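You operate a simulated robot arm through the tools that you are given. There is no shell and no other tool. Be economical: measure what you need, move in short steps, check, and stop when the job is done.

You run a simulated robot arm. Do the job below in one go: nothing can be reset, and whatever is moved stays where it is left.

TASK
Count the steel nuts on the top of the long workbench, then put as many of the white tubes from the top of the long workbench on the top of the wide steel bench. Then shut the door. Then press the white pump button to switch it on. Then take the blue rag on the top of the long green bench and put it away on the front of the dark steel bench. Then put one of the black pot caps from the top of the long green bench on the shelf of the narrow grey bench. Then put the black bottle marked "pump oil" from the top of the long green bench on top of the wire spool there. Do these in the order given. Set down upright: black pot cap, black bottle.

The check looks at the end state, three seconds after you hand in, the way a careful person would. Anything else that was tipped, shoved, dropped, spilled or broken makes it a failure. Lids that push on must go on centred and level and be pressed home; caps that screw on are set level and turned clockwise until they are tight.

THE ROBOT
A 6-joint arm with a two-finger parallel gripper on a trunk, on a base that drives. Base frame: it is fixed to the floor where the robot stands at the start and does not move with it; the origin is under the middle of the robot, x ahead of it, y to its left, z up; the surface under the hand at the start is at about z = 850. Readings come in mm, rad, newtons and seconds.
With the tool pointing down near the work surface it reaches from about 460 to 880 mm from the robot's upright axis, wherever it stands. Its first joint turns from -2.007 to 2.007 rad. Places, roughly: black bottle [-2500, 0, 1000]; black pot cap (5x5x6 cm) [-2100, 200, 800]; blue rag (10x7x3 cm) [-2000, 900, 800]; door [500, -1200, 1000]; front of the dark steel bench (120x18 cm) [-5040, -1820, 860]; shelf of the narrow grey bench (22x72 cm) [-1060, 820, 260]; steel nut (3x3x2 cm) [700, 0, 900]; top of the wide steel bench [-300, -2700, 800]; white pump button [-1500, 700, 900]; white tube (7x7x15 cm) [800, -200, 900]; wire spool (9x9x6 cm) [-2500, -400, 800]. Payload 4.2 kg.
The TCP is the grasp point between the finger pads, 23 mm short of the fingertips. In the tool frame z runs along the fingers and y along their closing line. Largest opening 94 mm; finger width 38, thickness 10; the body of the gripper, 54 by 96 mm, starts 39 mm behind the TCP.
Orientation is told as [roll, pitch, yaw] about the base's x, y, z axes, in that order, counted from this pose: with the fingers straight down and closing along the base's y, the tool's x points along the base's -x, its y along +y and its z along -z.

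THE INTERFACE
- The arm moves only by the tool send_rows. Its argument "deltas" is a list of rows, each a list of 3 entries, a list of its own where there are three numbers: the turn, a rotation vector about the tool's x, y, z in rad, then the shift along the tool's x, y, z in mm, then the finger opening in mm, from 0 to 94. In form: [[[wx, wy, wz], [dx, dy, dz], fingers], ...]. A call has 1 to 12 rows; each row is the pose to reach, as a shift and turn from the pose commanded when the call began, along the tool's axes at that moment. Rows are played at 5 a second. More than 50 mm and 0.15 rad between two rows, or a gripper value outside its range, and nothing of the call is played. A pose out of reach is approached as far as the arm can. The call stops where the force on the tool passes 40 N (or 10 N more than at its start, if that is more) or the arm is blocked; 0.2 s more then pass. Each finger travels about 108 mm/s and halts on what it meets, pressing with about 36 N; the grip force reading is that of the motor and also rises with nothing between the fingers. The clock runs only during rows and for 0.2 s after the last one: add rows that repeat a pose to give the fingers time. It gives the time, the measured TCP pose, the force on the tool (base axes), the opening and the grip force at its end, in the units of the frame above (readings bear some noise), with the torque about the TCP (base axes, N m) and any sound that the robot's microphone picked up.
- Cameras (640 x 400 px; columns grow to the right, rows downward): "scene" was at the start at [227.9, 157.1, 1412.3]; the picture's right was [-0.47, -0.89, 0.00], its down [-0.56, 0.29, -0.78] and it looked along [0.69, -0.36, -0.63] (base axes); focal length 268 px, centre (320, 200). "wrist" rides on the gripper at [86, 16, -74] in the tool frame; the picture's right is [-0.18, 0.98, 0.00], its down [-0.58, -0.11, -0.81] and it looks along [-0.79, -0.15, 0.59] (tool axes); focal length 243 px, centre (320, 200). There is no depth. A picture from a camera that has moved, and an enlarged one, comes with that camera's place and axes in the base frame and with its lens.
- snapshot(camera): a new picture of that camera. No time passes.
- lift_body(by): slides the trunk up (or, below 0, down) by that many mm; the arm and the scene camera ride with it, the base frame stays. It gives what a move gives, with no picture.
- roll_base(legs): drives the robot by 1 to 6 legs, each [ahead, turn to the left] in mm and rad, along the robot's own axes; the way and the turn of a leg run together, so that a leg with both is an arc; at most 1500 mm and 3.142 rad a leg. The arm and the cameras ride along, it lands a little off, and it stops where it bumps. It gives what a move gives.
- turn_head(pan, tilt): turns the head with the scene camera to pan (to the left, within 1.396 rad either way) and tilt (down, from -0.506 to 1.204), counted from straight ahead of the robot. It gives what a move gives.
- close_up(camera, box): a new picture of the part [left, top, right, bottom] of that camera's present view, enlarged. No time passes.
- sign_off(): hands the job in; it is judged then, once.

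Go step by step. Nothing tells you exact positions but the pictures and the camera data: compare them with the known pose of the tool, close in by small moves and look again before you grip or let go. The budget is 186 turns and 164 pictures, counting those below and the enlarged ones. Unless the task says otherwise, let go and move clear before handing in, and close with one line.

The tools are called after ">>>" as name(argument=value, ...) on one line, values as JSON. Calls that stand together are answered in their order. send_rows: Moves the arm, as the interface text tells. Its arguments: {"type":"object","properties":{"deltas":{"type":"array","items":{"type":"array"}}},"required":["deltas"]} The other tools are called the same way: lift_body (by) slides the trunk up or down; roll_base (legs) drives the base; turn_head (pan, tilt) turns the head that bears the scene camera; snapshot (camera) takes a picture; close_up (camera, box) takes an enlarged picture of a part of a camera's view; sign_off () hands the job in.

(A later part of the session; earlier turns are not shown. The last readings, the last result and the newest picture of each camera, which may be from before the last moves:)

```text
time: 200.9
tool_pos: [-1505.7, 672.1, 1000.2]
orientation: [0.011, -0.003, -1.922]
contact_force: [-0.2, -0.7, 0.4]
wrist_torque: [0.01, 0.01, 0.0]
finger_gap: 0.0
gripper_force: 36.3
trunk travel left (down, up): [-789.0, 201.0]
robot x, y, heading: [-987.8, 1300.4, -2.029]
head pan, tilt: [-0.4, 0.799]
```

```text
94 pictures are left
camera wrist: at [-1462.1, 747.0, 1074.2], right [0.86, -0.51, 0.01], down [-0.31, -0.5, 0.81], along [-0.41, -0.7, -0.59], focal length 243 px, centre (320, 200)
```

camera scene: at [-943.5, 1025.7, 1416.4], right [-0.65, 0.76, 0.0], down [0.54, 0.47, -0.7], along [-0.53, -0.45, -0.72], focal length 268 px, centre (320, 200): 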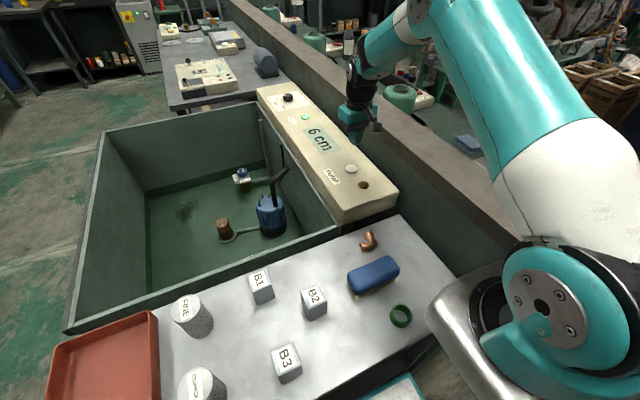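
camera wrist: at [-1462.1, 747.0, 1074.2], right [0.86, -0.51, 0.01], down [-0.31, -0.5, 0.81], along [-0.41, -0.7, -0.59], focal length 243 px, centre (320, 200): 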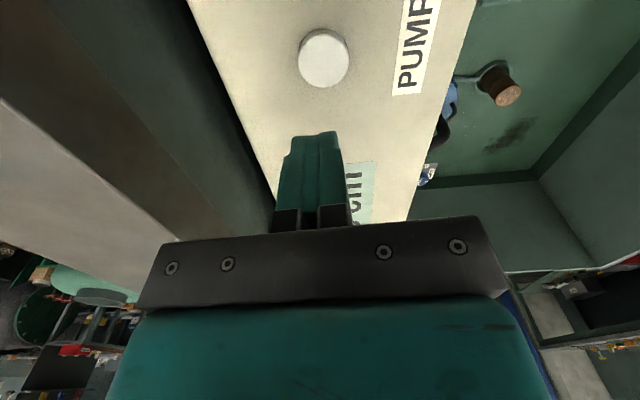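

Directly above. I press down gently.

>>> send_rows(deltas=[[[0, 0, 0], [0, 0, 40], 0], [[0, 0, 0], [0, 0, 75], 0], [[0, 0, 0], [0, 0, 86], 0], [[0, 0, 0], [0, 0, 91], 0], [[0, 0, 0], [0, 0, 95], 0], [[0, 0, 0], [0, 0, 99], 0], [[0, 0, 0], [0, 0, 103], 0], [[0, 0, 0], [0, 0, 107], 0]])

>>> snapshot(camera="wrist")

```text
time: 202.6
tool_pos: [-1506.2, 671.7, 903.8]
orientation: [0.011, -0.007, -1.926]
contact_force: [6.3, 8.6, 24.2]
wrist_torque: [0.36, -0.2, -0.05]
finger_gap: 0.1
gripper_force: 35.3
trunk travel left (down, up): [-789.0, 201.0]
robot x, y, heading: [-989.6, 1299.9, -2.033]
head pan, tilt: [-0.4, 0.799]
heard: click
stopped in row 8: the force on the tool passed its limit at 47 N (the readings are from after the stop); the commanded pose is now the measured one
```

```text
93 pictures are left
camera wrist: at [-1462.4, 746.8, 977.4], right [0.86, -0.51, 0.01], down [-0.31, -0.5, 0.81], along [-0.41, -0.7, -0.59], focal length 243 px, centre (320, 200)
```

wrist: 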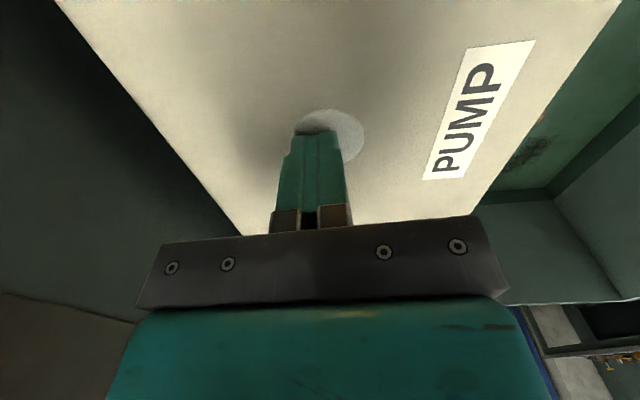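

Click heard. I rise and check the indicator.

>>> send_rows(deltas=[[[0, 0, 0], [0, 0, -30], 0], [[0, 0, 0], [0, 0, -70], 0], [[0, 0, 0], [0, 0, -110], 0], [[0, 0, 0], [0, 0, -150], 0], [[0, 0, 0], [0, 0, -195], 0]])

>>> snapshot(camera="scene")

>>> close_up(camera="scene", box=[250, 60, 430, 230])

```text
time: 203.8
tool_pos: [-1507.5, 670.2, 1096.1]
orientation: [0.008, -0.004, -1.924]
contact_force: [-0.5, -1.3, 0.2]
wrist_torque: [0.01, -0.05, -0.04]
finger_gap: 0.0
gripper_force: 36.0
trunk travel left (down, up): [-789.0, 201.0]
robot x, y, heading: [-984.4, 1300.8, -2.032]
head pan, tilt: [-0.4, 0.799]
```

```text
92 pictures are left
camera scene: at [-943.8, 1025.4, 1416.2], right [-0.65, 0.76, 0.0], down [0.54, 0.47, -0.7], along [-0.53, -0.45, -0.72], focal length 268 px, centre (320, 200)
```

scene: 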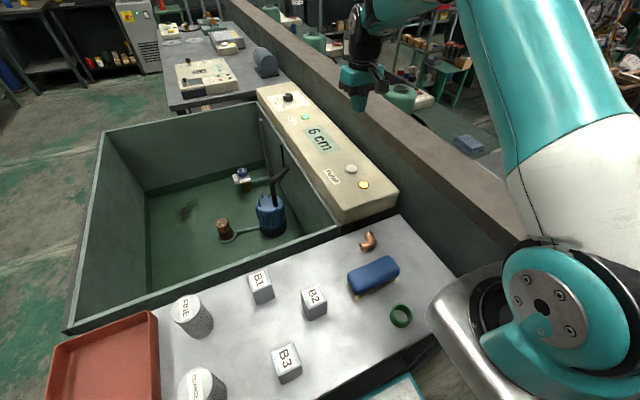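

```text
2.35 times, centred on (340, 145) of scene
camera zoom: at [-943.8, 1025.4, 1416.2], right [-0.65, 0.76, 0.0], down [0.54, 0.47, -0.7], along [-0.53, -0.45, -0.72], focal length 630 px, centre (273, 329)
```

zoom: 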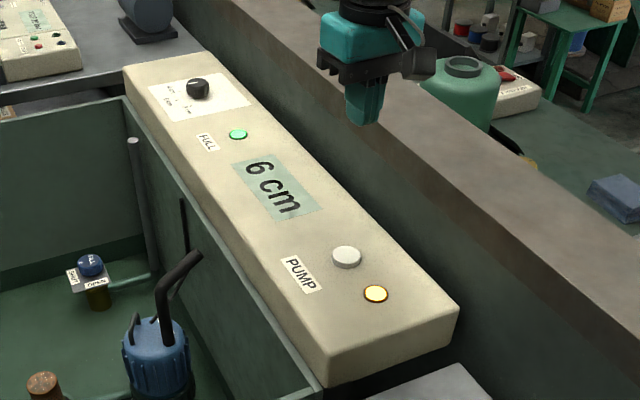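

The lamp beside the button is lit: the pump runs. Next the blue rag; I retract, raise and head to the far side of the green bench.

>>> send_rows(deltas=[[[0, 0, 0], [45, 11, -10], 0], [[0, 0, 0], [90, 22, -10], 0], [[0, 0, 0], [135, 33, -10], 0], [[0, 0, 0], [180, 44, -10], 0], [[0, 0, 0], [225, 55, -10], 0], [[0, 0, 0], [269, 66, -10], 0], [[0, 0, 0], [269, 66, -10], 0]])

>>> lift_body(by=200)

>>> roll_base(legs=[[-280, 0], [0, -1.52]])

>>> turn_head(pan=0.4, tilt=0.6)

>>> snapshot(camera="scene")

```text
time: 205.4
tool_pos: [-1354.9, 902.8, 1103.7]
orientation: [0.009, -0.005, -1.924]
contact_force: [-0.7, 0.4, -0.6]
wrist_torque: [-0.01, -0.02, 0.0]
finger_gap: 0.0
gripper_force: 36.3
trunk travel left (down, up): [-789.0, 201.0]
robot x, y, heading: [-985.1, 1299.0, -2.032]
head pan, tilt: [-0.4, 0.799]
```

```text
time: 207.5
tool_pos: [-1354.6, 902.0, 1303.1]
orientation: [0.011, -0.003, -1.925]
contact_force: [0.5, 1.6, 0.0]
wrist_torque: [-0.02, -0.01, 0.06]
finger_gap: 0.0
gripper_force: 36.4
trunk travel left (down, up): [-989.0, 1.0]
robot x, y, heading: [-987.8, 1300.4, -2.036]
head pan, tilt: [-0.4, 0.799]
```

```text
time: 213.2
tool_pos: [-1278.2, 1896.9, 1303.9]
orientation: [0.009, -0.005, 2.835]
contact_force: [1.0, 0.3, 0.0]
wrist_torque: [-0.02, 0.02, -0.01]
finger_gap: 0.0
gripper_force: 36.3
trunk travel left (down, up): [-989.0, 1.0]
robot x, y, heading: [-864.7, 1550.3, 2.731]
head pan, tilt: [-0.4, 0.799]
```

```text
time: 214.3
tool_pos: [-1278.1, 1897.7, 1302.4]
orientation: [0.01, -0.005, 2.836]
contact_force: [0.2, -0.3, 0.1]
wrist_torque: [-0.03, 0.0, 0.04]
finger_gap: 0.2
gripper_force: 36.3
trunk travel left (down, up): [-989.0, 1.0]
robot x, y, heading: [-866.1, 1552.7, 2.728]
head pan, tilt: [0.4, 0.6]
```

```text
90 pictures are left
camera scene: at [-1169.7, 1436.7, 1633.2], right [0.02, 1.0, 0.0], down [0.57, -0.01, -0.82], along [-0.82, 0.01, -0.57], focal length 268 px, centre (320, 200)
```

scene: 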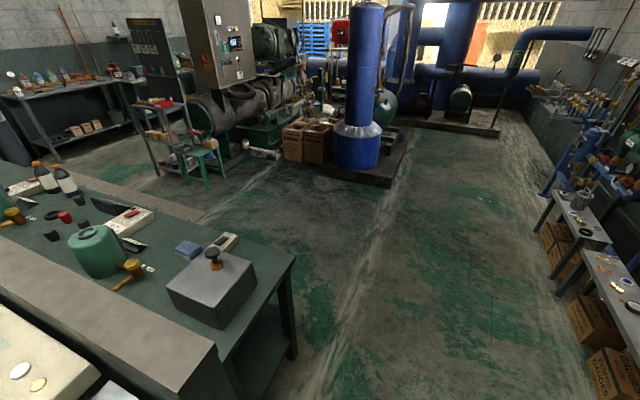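

The aisle past the bench end is free. I drive beyond it and turn down the back side.

>>> roll_base(legs=[[1400, 0], [0, 1.571]])

>>> turn_head(pan=0.2, tilt=0.6)

>>> snapshot(camera="scene")

>>> turn_head(pan=-0.6, tilt=0.5)

>>> snapshot(camera="scene")

```text
time: 224.9
tool_pos: [-2466.2, 1707.9, 1303.1]
orientation: [0.01, -0.007, -1.908]
contact_force: [0.6, 0.0, 0.0]
wrist_torque: [0.03, -0.01, 0.01]
finger_gap: 0.0
gripper_force: 35.9
trunk travel left (down, up): [-989.0, 1.0]
robot x, y, heading: [-2106.6, 2113.4, -2.016]
head pan, tilt: [0.4, 0.6]
```

```text
time: 225.7
tool_pos: [-2465.5, 1708.3, 1303.0]
orientation: [0.009, -0.004, -1.907]
contact_force: [-0.4, 0.5, 1.0]
wrist_torque: [0.01, 0.0, -0.01]
finger_gap: 0.0
gripper_force: 35.9
trunk travel left (down, up): [-989.0, 1.0]
robot x, y, heading: [-2102.8, 2109.4, -2.016]
head pan, tilt: [0.201, 0.6]
```

```text
89 pictures are left
camera scene: at [-2018.3, 1806.4, 1633.2], right [-0.97, 0.24, 0.0], down [0.14, 0.55, -0.83], along [-0.2, -0.8, -0.56], focal length 268 px, centre (320, 200)
```

scene: 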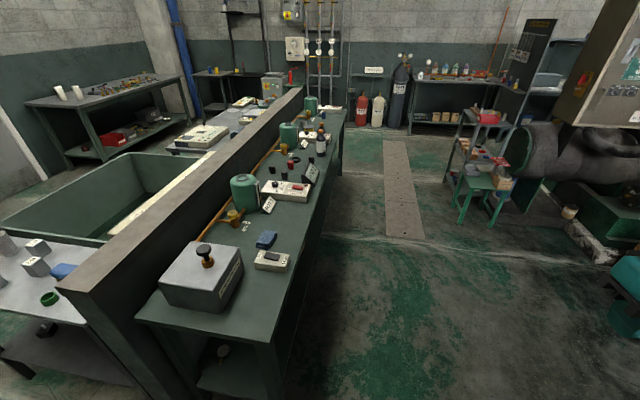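

```text
time: 226.8
tool_pos: [-2466.1, 1707.9, 1303.4]
orientation: [0.009, -0.005, -1.908]
contact_force: [0.5, -1.0, -0.7]
wrist_torque: [0.03, 0.01, -0.01]
finger_gap: 0.0
gripper_force: 36.6
trunk travel left (down, up): [-989.0, 1.0]
robot x, y, heading: [-2108.7, 2110.6, -2.02]
head pan, tilt: [-0.6, 0.499]
```

```text
88 pictures are left
camera scene: at [-2075.6, 1846.5, 1642.3], right [-0.5, 0.87, 0.0], down [0.41, 0.24, -0.88], along [-0.76, -0.44, -0.48], focal length 268 px, centre (320, 200)
```

scene: 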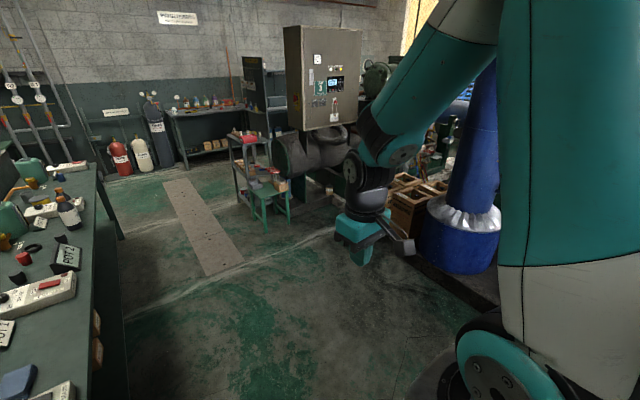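

The floor plate is flat and the way is clear. I drive along the bench and turn to face the rag at about (-2001,906).

>>> roll_base(legs=[[1060, 0], [0, 1.6]])

>>> turn_head(pan=0.0, tilt=0.8)

>>> snapshot(camera="scene")

>>> turn_head(pan=-0.7, tilt=0.7)

>>> snapshot(camera="scene")

```text
time: 236.2
tool_pos: [-2133.3, 825.8, 1303.6]
orientation: [0.009, -0.006, -0.276]
contact_force: [-0.7, 0.0, 0.7]
wrist_torque: [0.03, 0.0, 0.0]
finger_gap: 0.1
gripper_force: 36.2
trunk travel left (down, up): [-989.0, 1.0]
robot x, y, heading: [-2556.8, 1160.8, -0.382]
head pan, tilt: [-0.6, 0.499]
```

```text
time: 237.2
tool_pos: [-2132.3, 826.5, 1304.1]
orientation: [0.008, -0.005, -0.276]
contact_force: [-0.4, -0.6, -0.6]
wrist_torque: [0.01, -0.01, 0.02]
finger_gap: 0.0
gripper_force: 35.5
trunk travel left (down, up): [-989.0, 1.0]
robot x, y, heading: [-2558.9, 1163.7, -0.388]
head pan, tilt: [0.0, 0.799]
```

```text
87 pictures are left
camera scene: at [-2268.6, 1255.8, 1616.4], right [-0.38, -0.93, 0.0], down [-0.66, 0.27, -0.7], along [0.65, -0.26, -0.72], focal length 268 px, centre (320, 200)
```

scene: 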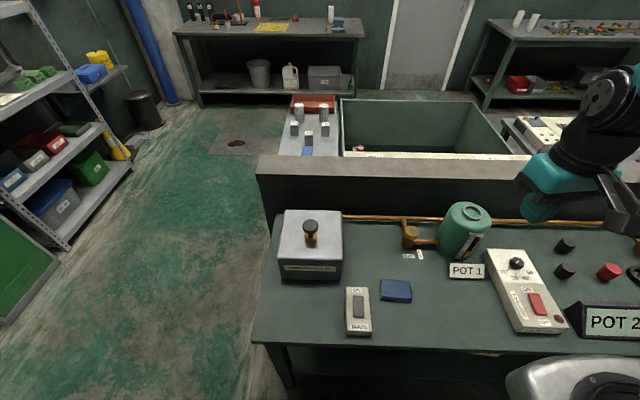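

```text
time: 238.2
tool_pos: [-2132.6, 825.4, 1303.3]
orientation: [0.008, -0.004, -0.277]
contact_force: [1.3, 0.5, -0.3]
wrist_torque: [-0.04, -0.01, -0.02]
finger_gap: 0.0
gripper_force: 36.3
trunk travel left (down, up): [-989.0, 1.0]
robot x, y, heading: [-2557.3, 1157.7, -0.388]
head pan, tilt: [-0.7, 0.7]
```

```text
86 pictures are left
camera scene: at [-2303.7, 1211.1, 1624.6], right [-0.88, -0.47, 0.0], down [-0.3, 0.57, -0.76], along [0.36, -0.68, -0.64], focal length 268 px, centre (320, 200)
```

scene: 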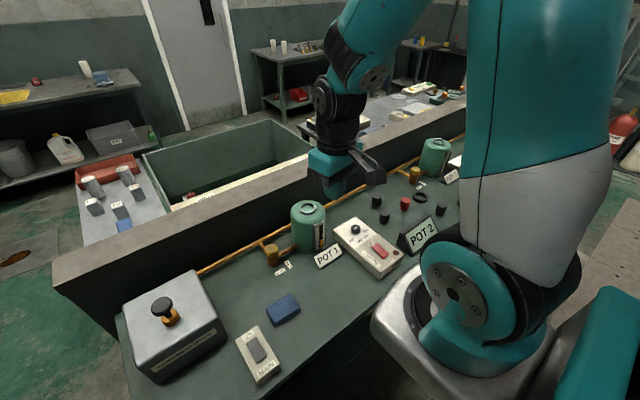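

I zoom on the rag to get its orientation.

>>> close_up(camera="scene", box=[220, 280, 340, 355])

```text
5.33 times, centred on (280, 318) of scene
camera zoom: at [-2303.7, 1211.1, 1624.6], right [-0.88, -0.47, 0.0], down [-0.3, 0.57, -0.76], along [0.36, -0.68, -0.64], focal length 1429 px, centre (533, -427)
```

zoom: 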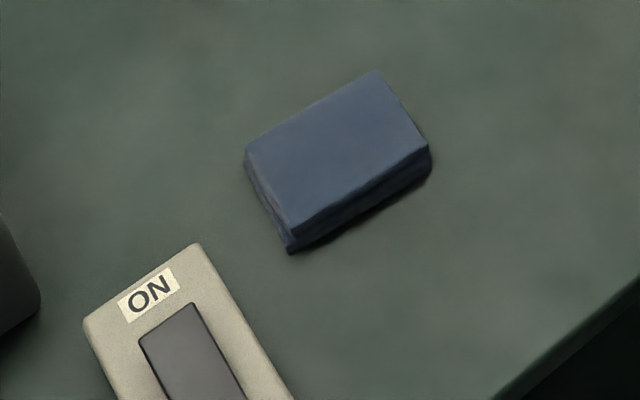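

Rag centre about (-2011,896), long axis along the bench. I rotate the gripper to close across its short side, moving above it.

>>> send_rows(deltas=[[[0, 0, -0.137], [-10, 10, 0], 20], [[0, 0, -0.274], [-20, 20, 0], 40], [[0, 0, -0.411], [-30, 30, 0], 60], [[0, 0, -0.548], [-40, 40, 0], 80], [[0, 0, -0.685], [-50, 50, 0], 94], [[0, 0, -0.822], [-60, 60, 0], 94], [[0, 0, -0.959], [-70, 70, 0], 94], [[0, 0, -1.096], [-80, 80, 0], 94], [[0, 0, -1.233], [-90, 90, 0], 94], [[0, 0, -1.37], [-97.5, 99.5, 0], 94], [[0, 0, -1.37], [-97.5, 99.5, 0], 94]])

>>> lift_body(by=-280)

>>> snapshot(camera="wrist")

>>> turn_head(pan=0.0, tilt=0.8)

>>> snapshot(camera="scene")

```text
time: 240.6
tool_pos: [-2012.8, 895.1, 1304.6]
orientation: [-0.005, -0.01, 1.097]
contact_force: [-0.3, 0.5, -0.3]
wrist_torque: [-0.03, 0.02, -0.01]
finger_gap: 93.9
gripper_force: 0.0
trunk travel left (down, up): [-989.0, 1.0]
robot x, y, heading: [-2559.6, 1160.1, -0.387]
head pan, tilt: [-0.7, 0.7]
```

```text
time: 243.5
tool_pos: [-2012.4, 895.3, 1024.8]
orientation: [-0.004, -0.01, 1.095]
contact_force: [0.0, -1.0, 1.3]
wrist_torque: [0.01, -0.01, 0.0]
finger_gap: 93.8
gripper_force: 0.1
trunk travel left (down, up): [-709.0, 281.0]
robot x, y, heading: [-2556.9, 1160.3, -0.384]
head pan, tilt: [-0.7, 0.7]
```

```text
84 pictures are left
camera wrist: at [-2067.2, 823.7, 1098.5], right [-0.79, 0.61, 0.0], down [0.36, 0.46, 0.81], along [0.5, 0.64, -0.58], focal length 243 px, centre (320, 200)
```

wrist: 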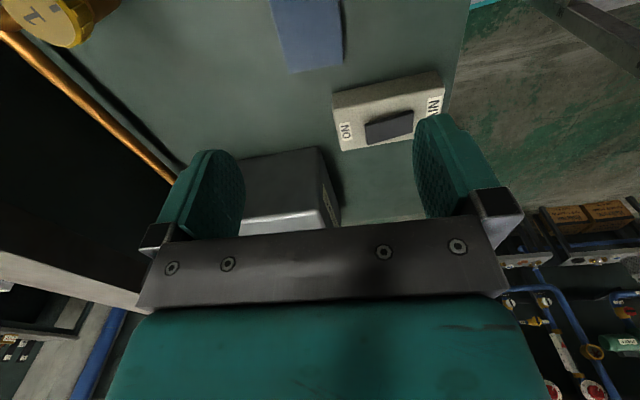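

```text
time: 244.5
tool_pos: [-2012.6, 895.4, 1026.2]
orientation: [-0.004, -0.01, 1.095]
contact_force: [-0.7, -0.9, 0.5]
wrist_torque: [0.02, -0.02, -0.01]
finger_gap: 94.0
gripper_force: 0.1
trunk travel left (down, up): [-709.0, 281.0]
robot x, y, heading: [-2559.6, 1161.0, -0.385]
head pan, tilt: [0.0, 0.799]
```

```text
83 pictures are left
camera scene: at [-2268.6, 1255.8, 1336.4], right [-0.38, -0.93, 0.0], down [-0.66, 0.27, -0.7], along [0.65, -0.26, -0.72], focal length 268 px, centre (320, 200)
```

scene: 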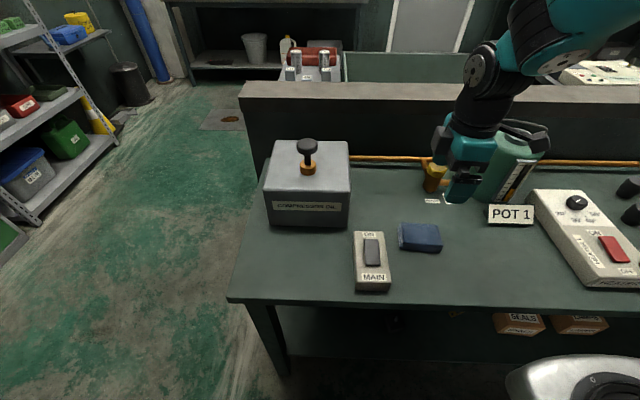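

Triangulating: rag centre (-2004,889), top z≈825, bench ≈800. I adjust and descend partway.

>>> send_rows(deltas=[[[0.004, 0.01, 0], [2, -10, 40], 94], [[0.004, 0.01, 0], [2, -10, 80], 94], [[0.004, 0.01, 0], [2, -10, 120], 94], [[0.004, 0.01, 0], [2, -10, 140], 94], [[0.004, 0.01, 0], [2, -10, 140], 94]])

>>> snapshot(camera="wrist")

>>> close_up(camera="scene", box=[340, 140, 520, 290])

```text
time: 245.7
tool_pos: [-2003.7, 890.1, 883.7]
orientation: [-0.007, 0.0, 1.093]
contact_force: [-0.7, -0.3, 0.0]
wrist_torque: [0.02, 0.02, 0.02]
finger_gap: 94.1
gripper_force: 0.0
trunk travel left (down, up): [-709.0, 281.0]
robot x, y, heading: [-2554.9, 1161.9, -0.386]
head pan, tilt: [0.0, 0.799]
```

```text
82 pictures are left
camera wrist: at [-2058.6, 819.1, 957.6], right [-0.79, 0.61, -0.01], down [0.36, 0.47, 0.81], along [0.5, 0.63, -0.59], focal length 243 px, centre (320, 200)
```

wrist: 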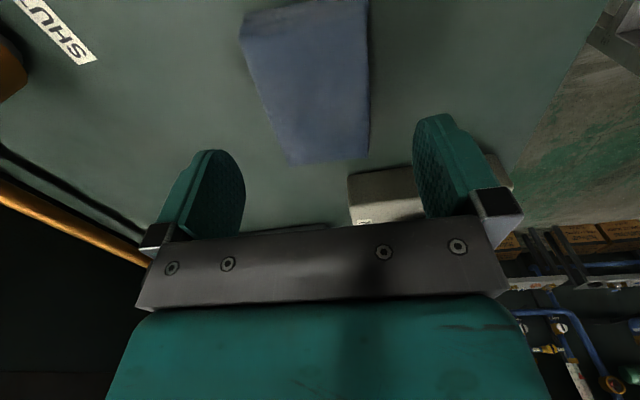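

```text
2.67 times, centred on (430, 215) of scene
camera zoom: at [-2268.7, 1255.9, 1336.4], right [-0.38, -0.93, 0.0], down [-0.66, 0.27, -0.7], along [0.65, -0.26, -0.72], focal length 714 px, centre (27, 160)
```

zoom: 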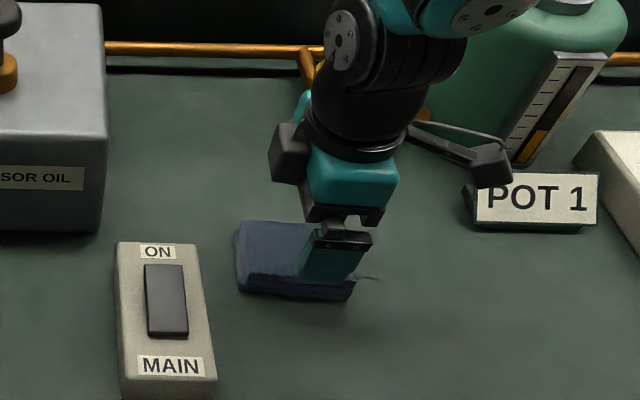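

Aligned; a small shift of 8 mm along the rag, then down and close.

>>> send_rows(deltas=[[[0, 0, 0], [8, 1, 25], 94], [[0, 0, 0], [8, 1, 45], 94], [[0, 0, 0], [8, 1, 53], 94], [[0, 0, 0], [8, 1, 56], 94], [[0, 0, 0], [8, 1, 56], 60], [[0, 0, 0], [8, 1, 56], 30], [[0, 0, 0], [8, 1, 56], 20], [[0, 0, 0], [8, 1, 56], 20]])

>>> snapshot(camera="wrist")

```text
time: 247.5
tool_pos: [-2007.6, 882.7, 827.5]
orientation: [-0.006, -0.001, 1.095]
contact_force: [1.1, -0.2, 1.4]
wrist_torque: [-0.08, 0.0, 0.0]
finger_gap: 64.2
gripper_force: 36.2
trunk travel left (down, up): [-709.0, 281.0]
robot x, y, heading: [-2557.4, 1159.7, -0.384]
head pan, tilt: [0.0, 0.799]
```

```text
80 pictures are left
camera wrist: at [-2062.8, 812.7, 902.1], right [-0.79, 0.61, -0.01], down [0.36, 0.47, 0.81], along [0.5, 0.63, -0.59], focal length 243 px, centre (320, 200)
```

wrist: 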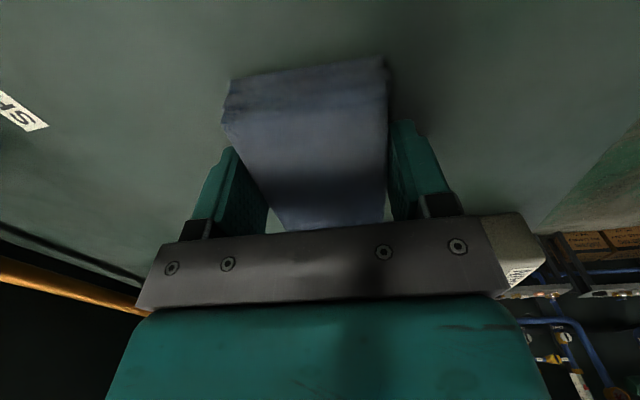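

Rag gripped. I lift it clear and start toward the dark steel bench.

>>> send_rows(deltas=[[[0, 0, 0], [0, 0, -30], 20], [[0, 0, 0], [0, 0, -70], 20], [[0, 0, 0], [0, 0, -110], 20], [[0, 0, 0], [0, 0, -150], 20], [[0, 0, 0], [0, 0, -190], 20], [[0, 0, 0], [0, 0, -190], 20]])

>>> lift_body(by=280)

>>> snapshot(camera="wrist")

>>> roll_base(legs=[[0, -1.65]])

>>> turn_head(pan=0.0, tilt=0.4)

>>> snapshot(camera="scene")

```text
time: 248.9
tool_pos: [-2010.8, 880.3, 1019.9]
orientation: [-0.007, 0.0, 1.095]
contact_force: [-0.1, 0.5, -0.8]
wrist_torque: [0.03, -0.02, -0.01]
finger_gap: 64.2
gripper_force: 36.4
trunk travel left (down, up): [-709.0, 281.0]
robot x, y, heading: [-2555.7, 1158.9, -0.386]
head pan, tilt: [0.0, 0.799]
```

```text
time: 251.8
tool_pos: [-2010.3, 881.6, 1298.1]
orientation: [-0.007, 0.001, 1.095]
contact_force: [-0.1, -0.1, -1.0]
wrist_torque: [-0.01, -0.02, 0.0]
finger_gap: 64.3
gripper_force: 36.0
trunk travel left (down, up): [-989.0, 1.0]
robot x, y, heading: [-2552.4, 1162.2, -0.389]
head pan, tilt: [0.0, 0.799]
```

```text
79 pictures are left
camera wrist: at [-2065.4, 811.0, 1373.0], right [-0.79, 0.61, -0.01], down [0.36, 0.47, 0.81], along [0.5, 0.63, -0.59], focal length 243 px, centre (320, 200)
```

wrist: 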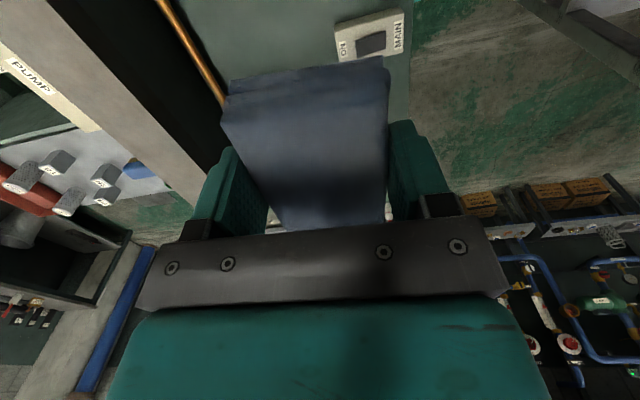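

```text
time: 256.3
tool_pos: [-2899.6, 650.7, 1299.2]
orientation: [-0.007, 0.001, -0.599]
contact_force: [-0.1, 0.4, -0.5]
wrist_torque: [-0.03, -0.02, -0.04]
finger_gap: 64.2
gripper_force: 36.3
trunk travel left (down, up): [-989.0, 1.0]
robot x, y, heading: [-2556.8, 1158.8, -2.078]
head pan, tilt: [0.0, 0.799]
```

```text
time: 257.1
tool_pos: [-2899.7, 649.6, 1300.3]
orientation: [-0.006, 0.001, -0.596]
contact_force: [0.0, 0.4, -1.3]
wrist_torque: [-0.03, -0.02, -0.03]
finger_gap: 64.2
gripper_force: 35.9
trunk travel left (down, up): [-989.0, 1.0]
robot x, y, heading: [-2559.1, 1158.2, -2.071]
head pan, tilt: [0.0, 0.4]
```

```text
78 pictures are left
camera scene: at [-2505.4, 854.4, 1651.4], right [-0.88, 0.48, 0.0], down [0.19, 0.34, -0.92], along [-0.45, -0.81, -0.39], focal length 268 px, centre (320, 200)
```

scene: 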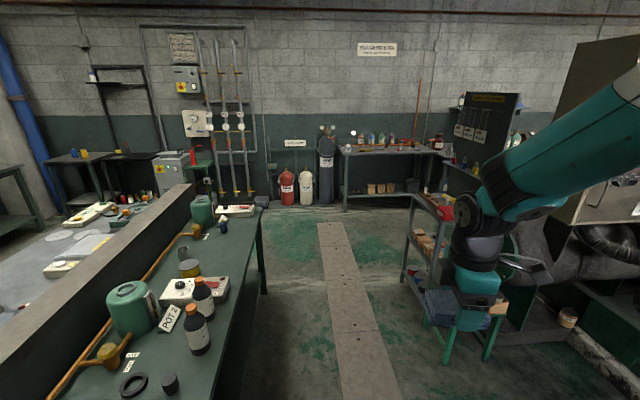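

The dark steel bench is at the far wall, right of the gas cylinders. I drive down the plate corridor, then toward it.

>>> roll_base(legs=[[0, 0.088], [1500, 0], [800, 0]])

>>> roll_base(legs=[[0, -0.68], [860, 0], [0, 0.68]])

>>> turn_head(pan=-0.1, tilt=0.55)

>>> snapshot(camera="scene")

```text
time: 268.9
tool_pos: [-3774.1, -1480.5, 1299.2]
orientation: [-0.005, 0.0, -0.502]
contact_force: [-0.7, 0.3, -0.1]
wrist_torque: [0.04, 0.01, 0.01]
finger_gap: 64.3
gripper_force: 36.2
trunk travel left (down, up): [-989.0, 1.0]
robot x, y, heading: [-3479.3, -938.7, -1.985]
head pan, tilt: [0.0, 0.4]
```

```text
time: 277.1
tool_pos: [-4546.2, -1868.8, 1299.8]
orientation: [-0.007, -0.001, -0.517]
contact_force: [0.1, 0.2, 0.3]
wrist_torque: [-0.01, -0.01, 0.02]
finger_gap: 64.2
gripper_force: 36.3
trunk travel left (down, up): [-989.0, 1.0]
robot x, y, heading: [-4246.1, -1334.8, -1.993]
head pan, tilt: [0.0, 0.4]
```

```text
time: 277.8
tool_pos: [-4545.5, -1869.0, 1299.4]
orientation: [-0.006, -0.001, -0.515]
contact_force: [-0.1, 0.2, -1.4]
wrist_torque: [-0.02, -0.01, -0.03]
finger_gap: 64.3
gripper_force: 36.3
trunk travel left (down, up): [-989.0, 1.0]
robot x, y, heading: [-4243.9, -1330.9, -1.994]
head pan, tilt: [-0.099, 0.55]
```

```text
77 pictures are left
camera scene: at [-4174.9, -1627.7, 1637.8], right [-0.87, 0.5, 0.0], down [0.26, 0.45, -0.85], along [-0.43, -0.74, -0.52], focal length 268 px, centre (320, 200)
```

scene: 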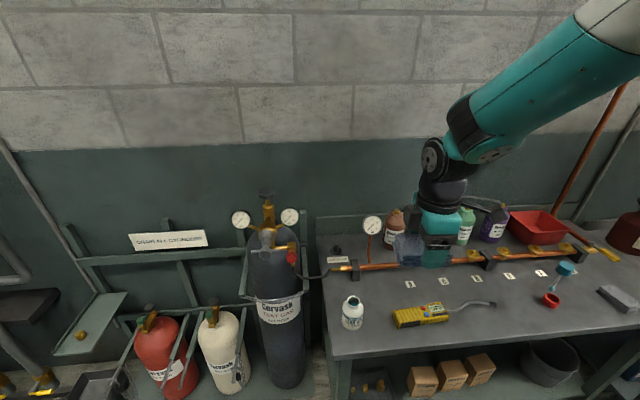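

The bench front is clear between the detector's hose and the red cap, around (-5071,-1779). I shift the base sideways to get in reach.

>>> roll_base(legs=[[0, -1.335], [446, 0], [0, 1.335]])

>>> turn_head(pan=-0.1, tilt=0.75)

>>> snapshot(camera="scene")

```text
time: 287.1
tool_pos: [-5001.8, -1762.2, 1299.7]
orientation: [-0.006, 0.001, -0.554]
contact_force: [0.1, 0.0, -1.1]
wrist_torque: [0.01, -0.03, -0.03]
finger_gap: 64.5
gripper_force: 36.5
trunk travel left (down, up): [-989.0, 1.0]
robot x, y, heading: [-4679.2, -1240.4, -2.028]
head pan, tilt: [-0.099, 0.55]
```

```text
time: 287.9
tool_pos: [-5001.9, -1762.8, 1299.2]
orientation: [-0.006, 0.0, -0.552]
contact_force: [-1.0, -0.1, -0.7]
wrist_torque: [0.0, -0.01, -0.03]
finger_gap: 64.3
gripper_force: 35.8
trunk travel left (down, up): [-989.0, 1.0]
robot x, y, heading: [-4679.6, -1239.2, -2.034]
head pan, tilt: [-0.099, 0.75]
```

```text
76 pictures are left
camera scene: at [-4619.1, -1529.7, 1620.4], right [-0.85, 0.53, 0.0], down [0.36, 0.58, -0.73], along [-0.39, -0.62, -0.68], focal length 268 px, centre (320, 200)
```

scene: 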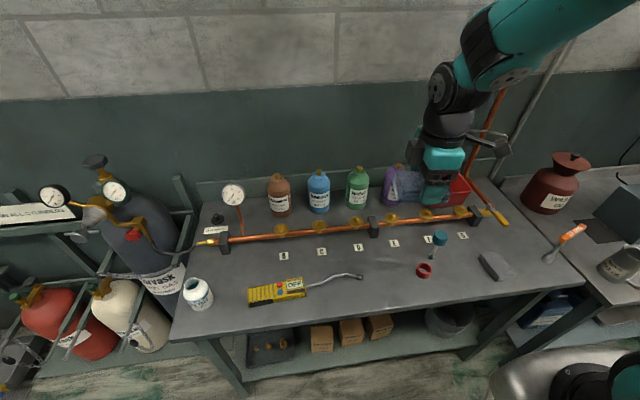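

>>> send_rows(deltas=[[[0, 0, -0.07], [21, -24, 0], 20], [[0, 0, -0.137], [43, -49, 0], 20], [[0, 0, -0.137], [43, -49, 0], 20]])

>>> lift_body(by=-300)

>>> snapshot(camera="scene")

>>> snapshot(camera="wrist")

```text
time: 288.6
tool_pos: [-5063.1, -1781.1, 1302.0]
orientation: [-0.008, 0.002, -0.416]
contact_force: [0.1, -0.3, -1.6]
wrist_torque: [0.02, 0.02, 0.01]
finger_gap: 64.2
gripper_force: 35.6
trunk travel left (down, up): [-989.0, 1.0]
robot x, y, heading: [-4679.3, -1242.6, -2.03]
head pan, tilt: [-0.099, 0.75]
```

```text
time: 291.6
tool_pos: [-5062.7, -1780.9, 1002.5]
orientation: [-0.008, 0.0, -0.417]
contact_force: [-0.4, 1.0, -0.8]
wrist_torque: [0.0, 0.0, 0.02]
finger_gap: 64.6
gripper_force: 36.1
trunk travel left (down, up): [-689.0, 301.0]
robot x, y, heading: [-4683.8, -1235.5, -2.034]
head pan, tilt: [-0.099, 0.75]
```

```text
75 pictures are left
camera scene: at [-4619.1, -1529.7, 1320.4], right [-0.85, 0.53, 0.0], down [0.36, 0.58, -0.73], along [-0.39, -0.62, -0.68], focal length 268 px, centre (320, 200)
```

scene: 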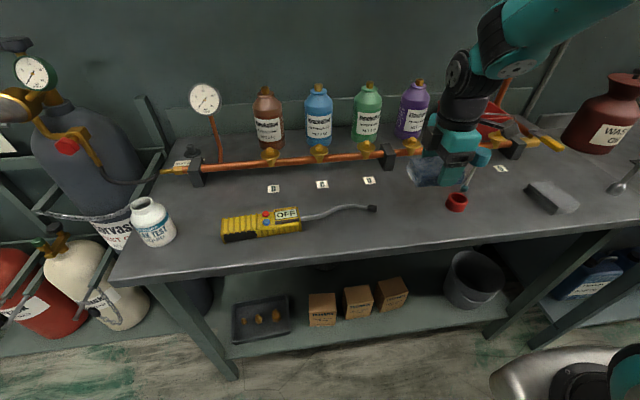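

```text
74 pictures are left
camera wrist: at [-5135.2, -1731.4, 1076.1], right [0.57, 0.82, -0.01], down [0.49, -0.33, 0.81], along [0.66, -0.46, -0.59], focal length 243 px, centre (320, 200)
```

wrist: 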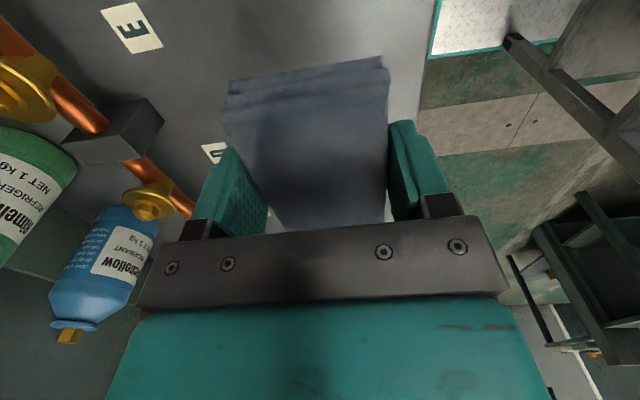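

Position is good and neighbours are clear. I lower the rag to the bench.

>>> send_rows(deltas=[[[0, 0, 0], [0, 0, 40], 20], [[0, 0, 0], [0, 0, 80], 20], [[0, 0, 0], [0, 0, 100], 20], [[0, 0, 0], [0, 0, 108], 20], [[0, 0, 0], [0, 0, 112], 20], [[0, 0, 0], [0, 0, 116], 20], [[0, 0, 0], [0, 0, 120], 20], [[0, 0, 0], [0, 0, 124], 20]])

>>> close_up(camera="scene", box=[360, 120, 540, 240])

```text
time: 293.2
tool_pos: [-5063.3, -1780.7, 887.8]
orientation: [-0.013, -0.001, -0.418]
contact_force: [4.3, 9.3, 26.1]
wrist_torque: [0.49, -0.32, 0.04]
finger_gap: 64.4
gripper_force: 36.0
trunk travel left (down, up): [-689.0, 301.0]
robot x, y, heading: [-4681.0, -1241.2, -2.034]
head pan, tilt: [-0.099, 0.75]
stopped in row 7: the force on the tool passed its limit at 46 N (the readings are from after the stop); the commanded pose is now the measured one
```

```text
3.33 times, centred on (450, 180) of scene
camera zoom: at [-4618.4, -1528.6, 1320.8], right [-0.85, 0.53, 0.0], down [0.36, 0.58, -0.73], along [-0.39, -0.62, -0.68], focal length 893 px, centre (-113, 267)
```

zoom: 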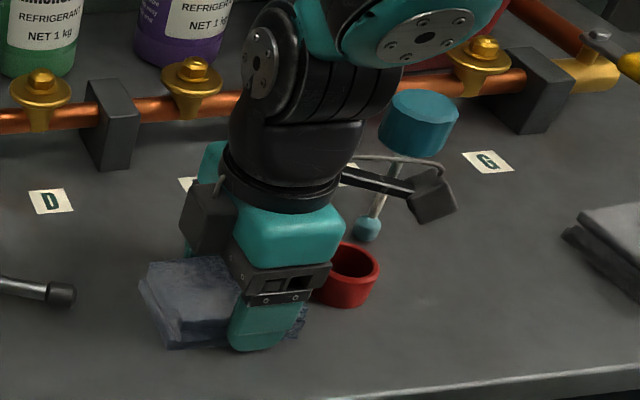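

Contact. I release and rise.

>>> send_rows(deltas=[[[0, 0, 0], [0, 0, -2], 64], [[0, 0, 0], [0, 0, -2], 80], [[0, 0, 0], [0, 0, -2], 92], [[0, 0, 0], [0, 0, -2], 92], [[0, 0, 0], [0, 0, -40], 92], [[0, 0, 0], [0, 0, -80], 92], [[0, 0, 0], [0, 0, -120], 92], [[0, 0, 0], [0, 0, -165], 92]])

>>> snapshot(camera="scene")

```text
time: 295.1
tool_pos: [-5059.2, -1781.6, 1049.3]
orientation: [-0.01, 0.001, -0.417]
contact_force: [-0.1, -0.6, -0.7]
wrist_torque: [0.01, -0.01, 0.0]
finger_gap: 92.1
gripper_force: 0.1
trunk travel left (down, up): [-689.0, 301.0]
robot x, y, heading: [-4680.2, -1238.8, -2.034]
head pan, tilt: [-0.099, 0.75]
```

```text
72 pictures are left
camera scene: at [-4619.3, -1530.0, 1320.2], right [-0.85, 0.53, 0.0], down [0.36, 0.58, -0.73], along [-0.39, -0.62, -0.68], focal length 268 px, centre (320, 200)
```

scene: 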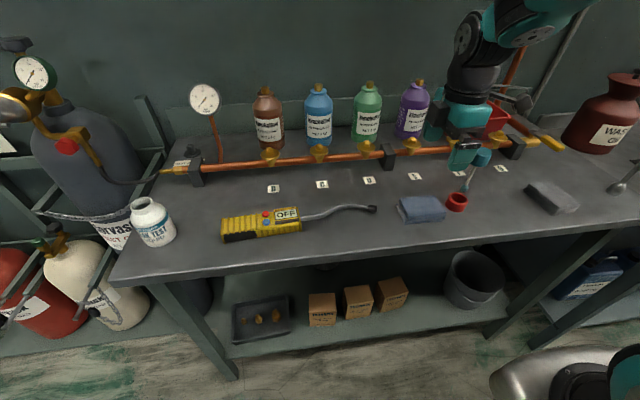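

The rag lies on the bench front, nothing else moved. Now back to the green bench for a cap, reversing along the same route.

>>> lift_body(by=300)

>>> roll_base(legs=[[0, -0.867], [-1230, 0], [0, 0.915]])

```text
time: 298.1
tool_pos: [-5060.6, -1781.6, 1349.8]
orientation: [-0.012, 0.0, -0.417]
contact_force: [-0.2, -0.4, -0.3]
wrist_torque: [-0.01, 0.04, 0.0]
finger_gap: 92.1
gripper_force: 0.2
trunk travel left (down, up): [-989.0, 1.0]
robot x, y, heading: [-4681.0, -1237.4, -2.031]
head pan, tilt: [-0.099, 0.75]
```

```text
time: 308.8
tool_pos: [-3848.1, -1502.0, 1348.6]
orientation: [-0.012, -0.002, -0.346]
contact_force: [-0.6, -0.1, -0.4]
wrist_torque: [0.03, -0.01, 0.0]
finger_gap: 92.0
gripper_force: 0.1
trunk travel left (down, up): [-989.0, 1.0]
robot x, y, heading: [-3511.2, -930.4, -1.963]
head pan, tilt: [-0.099, 0.75]
```

>>> roll_base(legs=[[0, -0.03], [-1500, 0], [-90, 0], [0, 1.575]])

>>> turn_head(pan=-0.1, tilt=0.75)

>>> snapshot(camera="scene")

```text
time: 321.2
tool_pos: [-2293.1, 162.9, 1348.6]
orientation: [-0.011, 0.002, 1.151]
contact_force: [0.3, -0.1, -0.2]
wrist_torque: [-0.01, -0.01, -0.02]
finger_gap: 92.2
gripper_force: 0.1
trunk travel left (down, up): [-989.0, 1.0]
robot x, y, heading: [-2832.9, 540.0, -0.464]
head pan, tilt: [-0.099, 0.75]
```

```text
time: 321.8
tool_pos: [-2294.1, 164.7, 1349.0]
orientation: [-0.011, 0.0, 1.15]
contact_force: [0.2, 0.1, -1.5]
wrist_torque: [0.01, 0.01, -0.01]
finger_gap: 92.1
gripper_force: 0.1
trunk travel left (down, up): [-989.0, 1.0]
robot x, y, heading: [-2832.4, 543.1, -0.463]
head pan, tilt: [-0.099, 0.75]
```

```text
71 pictures are left
camera scene: at [-2542.3, 608.3, 1620.3], right [-0.53, -0.85, 0.0], down [-0.58, 0.36, -0.73], along [0.62, -0.39, -0.68], focal length 268 px, centre (320, 200)
```

scene: 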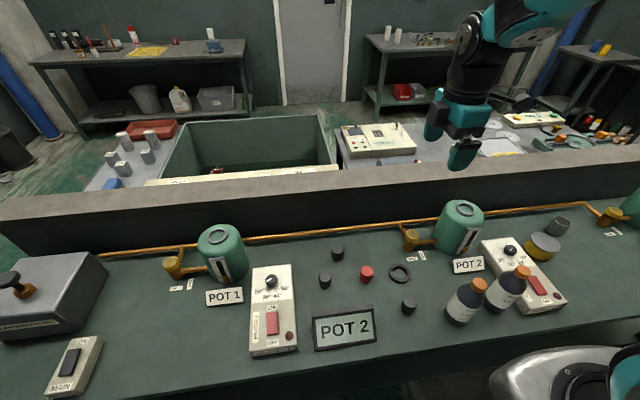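

I see three small black cylinders, a red one and a ring; zooming in.

>>> close_up(camera="scene", box=[290, 230, 450, 330])

>>> close_up(camera="scene", box=[430, 200, 640, 331])

```text
4.00 times, centred on (370, 280) of scene
camera zoom: at [-2542.3, 608.3, 1620.3], right [-0.53, -0.85, 0.0], down [-0.58, 0.36, -0.73], along [0.62, -0.39, -0.68], focal length 1072 px, centre (120, -120)
```

zoom: 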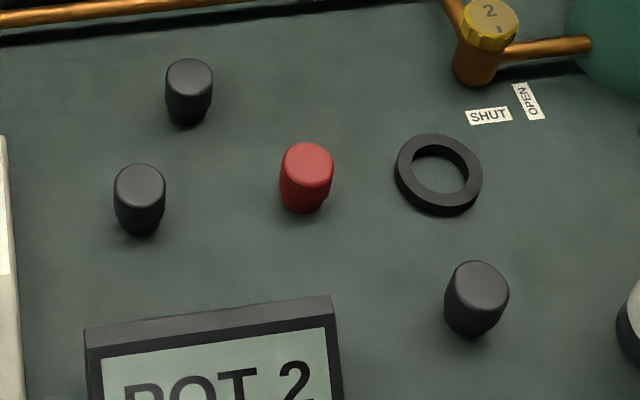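

```text
3.05 times, centred on (535, 266) of scene
camera zoom: at [-2542.3, 608.3, 1620.3], right [-0.53, -0.85, 0.0], down [-0.58, 0.36, -0.73], along [0.62, -0.39, -0.68], focal length 816 px, centre (-335, 0)
```

zoom: 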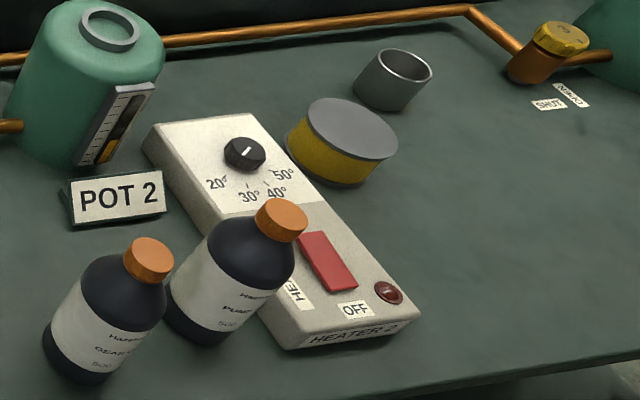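

The nearest black cap is at (-2366,176), top z≈855. The left bottle seems to be gear oil and the right one pump oil; I'll verify later. I re-orient the hand above the cap.

>>> send_rows(deltas=[[[0, 0, 0.147], [2, 7, 0], 92], [[0, 0, 0.294], [4, 14, 0], 92], [[0, 0, 0.441], [6, 21, 0], 92], [[0, 0, 0.588], [8, 28, 0], 92], [[0, 0, 0.735], [10, 35, 0], 92], [[0, 0, 0.882], [12, 42, 0], 92], [[0, 0, 1.029], [14, 49, 0], 92], [[0, 0, 1.176], [16, 56, 0], 92], [[0, 0, 1.323], [17, 63, 0], 92], [[0, 0, 1.47], [19, 70, 0], 92], [[0, 0, 1.61], [19, 70, 0], 92], [[0, 0, 1.61], [19, 70, 0], 92]])

>>> lift_body(by=-300)

>>> send_rows(deltas=[[[0, -0.13, 0], [0, 0, 0], 85], [[0, -0.26, 0], [0, 0, 0], 80], [[0, -0.39, 0], [0, 0, 0], 80], [[0, -0.5, 0], [0, 0, 0], 80], [[0, -0.5, 0], [0, 0, 0], 80]])

>>> snapshot(camera="wrist")

>>> snapshot(camera="scene")

```text
time: 324.4
tool_pos: [-2365.9, 175.1, 1349.1]
orientation: [0.0, -0.011, -0.462]
contact_force: [0.4, -0.8, 0.2]
wrist_torque: [-0.01, 0.02, 0.01]
finger_gap: 91.9
gripper_force: 0.0
trunk travel left (down, up): [-989.0, 1.0]
robot x, y, heading: [-2836.8, 544.4, -0.463]
head pan, tilt: [-0.099, 0.75]
```

```text
time: 327.4
tool_pos: [-2366.0, 176.4, 1049.6]
orientation: [0.001, -0.012, -0.459]
contact_force: [0.2, -0.1, -0.1]
wrist_torque: [-0.01, 0.02, 0.01]
finger_gap: 91.9
gripper_force: 0.1
trunk travel left (down, up): [-689.0, 301.0]
robot x, y, heading: [-2838.2, 544.5, -0.458]
head pan, tilt: [-0.099, 0.75]
```

```text
time: 328.6
tool_pos: [-2365.2, 174.7, 1049.4]
orientation: [0.001, -0.513, -0.459]
contact_force: [0.1, -0.6, 0.3]
wrist_torque: [-0.03, 0.02, 0.0]
finger_gap: 79.8
gripper_force: 0.0
trunk travel left (down, up): [-689.0, 301.0]
robot x, y, heading: [-2834.0, 548.8, -0.463]
head pan, tilt: [-0.099, 0.75]
```

```text
68 pictures are left
camera wrist: at [-2458.7, 238.6, 1071.1], right [0.58, 0.81, 0.09], down [0.05, -0.15, 0.99], along [0.81, -0.57, -0.13], focal length 243 px, centre (320, 200)
```

wrist: 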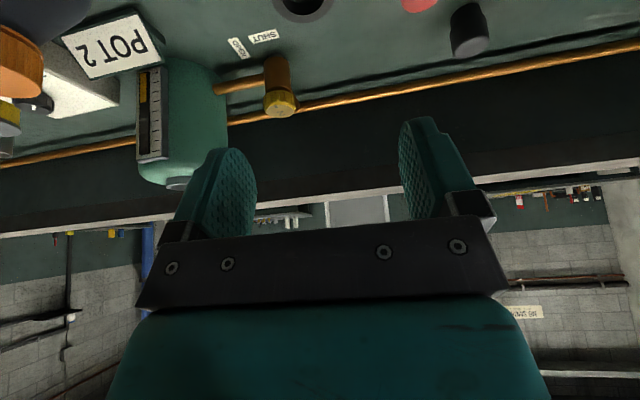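

```text
67 pictures are left
camera scene: at [-2542.3, 608.3, 1320.3], right [-0.53, -0.85, 0.0], down [-0.58, 0.36, -0.73], along [0.62, -0.39, -0.68], focal length 268 px, centre (320, 200)
```

scene: 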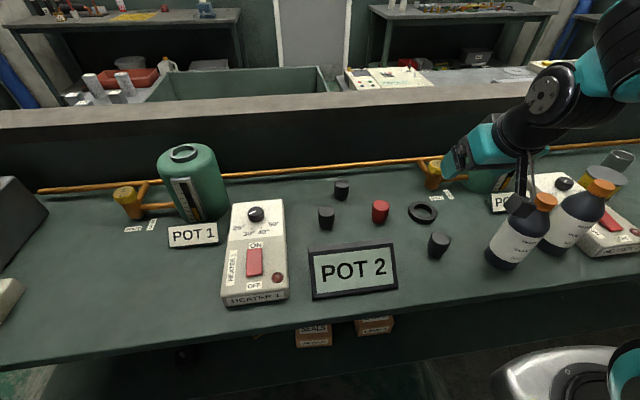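

I descend vertically, keeping the tilt, and look before closing.

>>> send_rows(deltas=[[[0, 0, 0], [22, 0, 39.2], 80], [[0, 0, 0], [44.2, 0, 78.4], 80], [[0, 0, 0], [66.3, 0, 117.6], 80], [[0, 0, 0], [78.5, 0, 139.4], 80], [[0, 0, 0], [78.5, 0, 139.4], 80]])

>>> snapshot(camera="wrist")

>>> close_up(camera="scene", box=[380, 160, 560, 280])

```text
time: 329.8
tool_pos: [-2366.7, 175.3, 886.8]
orientation: [-0.001, -0.51, -0.46]
contact_force: [0.3, 0.0, -0.3]
wrist_torque: [0.02, -0.01, 0.05]
finger_gap: 79.9
gripper_force: 0.1
trunk travel left (down, up): [-689.0, 301.0]
robot x, y, heading: [-2836.0, 543.4, -0.457]
head pan, tilt: [-0.099, 0.75]
```

```text
66 pictures are left
camera wrist: at [-2460.1, 238.4, 910.2], right [0.58, 0.81, 0.09], down [0.05, -0.15, 0.99], along [0.81, -0.57, -0.13], focal length 243 px, centre (320, 200)
```

wrist: 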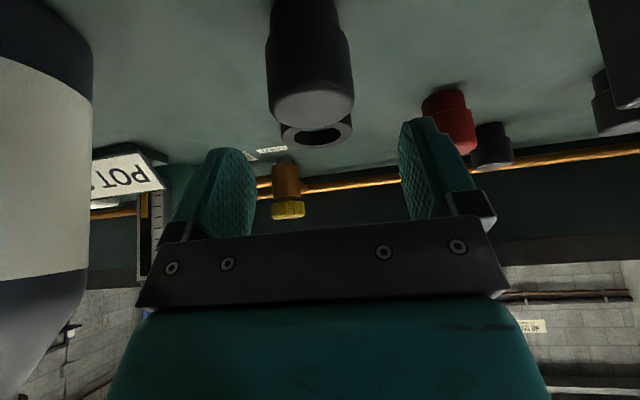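

```text
3.33 times, centred on (470, 220) of scene
camera zoom: at [-2542.4, 608.4, 1320.4], right [-0.53, -0.85, 0.0], down [-0.58, 0.36, -0.73], along [0.62, -0.39, -0.68], focal length 893 px, centre (-180, 133)
```

zoom: 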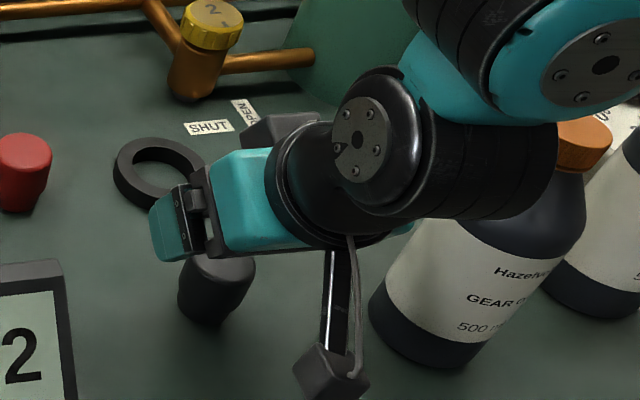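

The arm's wrist would come too close to the gear-oil bottle here, so I'll take the other black cap at about (-2157,346) with the tool straight down instead. I back up and re-level.

>>> send_rows(deltas=[[[0, 0, 0], [-22, 0, -39.2], 80], [[0, 0, 0], [-44.2, 0, -78.4], 80], [[0, 0, 0], [-66.3, 0, -117.6], 80], [[0, 0, 0], [-83, 0, -148], 80], [[0, 0.13, 0], [-83, 0, -148], 80], [[0, 0.26, 0], [-83, 0, -148], 80], [[0, 0.39, 0], [-83, 0, -148], 80], [[0, 0.51, 0], [-83, 0, -148], 80], [[0, 0.51, 0], [-83, 0, -148], 80]])

```text
time: 331.8
tool_pos: [-2366.1, 175.9, 1058.8]
orientation: [-0.001, 0.002, -0.458]
contact_force: [0.9, -0.4, -0.4]
wrist_torque: [-0.04, 0.0, 0.03]
finger_gap: 79.9
gripper_force: 0.1
trunk travel left (down, up): [-689.0, 301.0]
robot x, y, heading: [-2839.3, 545.9, -0.466]
head pan, tilt: [-0.099, 0.75]
```

>>> send_rows(deltas=[[[0, 0, 0], [-18, 40, 0], 80], [[0, 0, 0], [-37, 81, 0], 80], [[0, 0, 0], [-56, 122, 0], 80], [[0, 0, 0], [-75, 163, 10], 80], [[0, 0, 0], [-94, 204, 30], 80], [[0, 0, 0], [-112, 245, 60], 80], [[0, 0, 0], [-112, 245, 90], 80], [[0, 0, 0], [-112, 245, 90], 80]])

>>> snapshot(camera="wrist")

>>> snapshot(camera="scene")

```text
refused: row 6 steps farther than a row can; nothing moved
```

```text
64 pictures are left
camera wrist: at [-2436.8, 227.5, 1132.7], right [0.6, 0.8, 0.0], down [0.47, -0.36, 0.81], along [0.64, -0.48, -0.59], focal length 243 px, centre (320, 200)
```

wrist: 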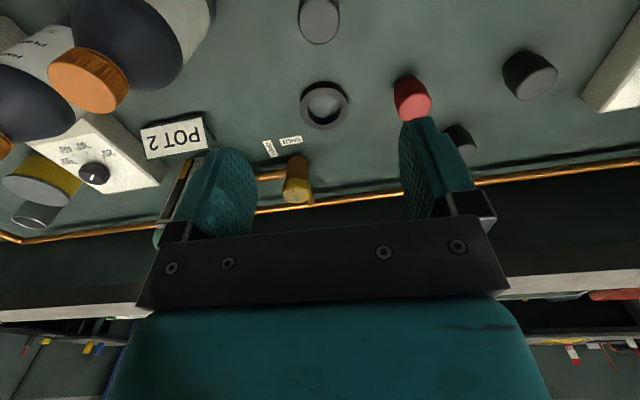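

```text
63 pictures are left
camera scene: at [-2542.4, 608.4, 1320.4], right [-0.53, -0.85, 0.0], down [-0.58, 0.36, -0.73], along [0.62, -0.39, -0.68], focal length 268 px, centre (320, 200)
```

scene: 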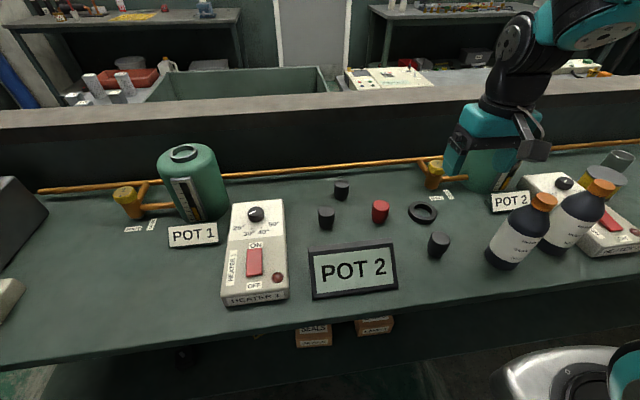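

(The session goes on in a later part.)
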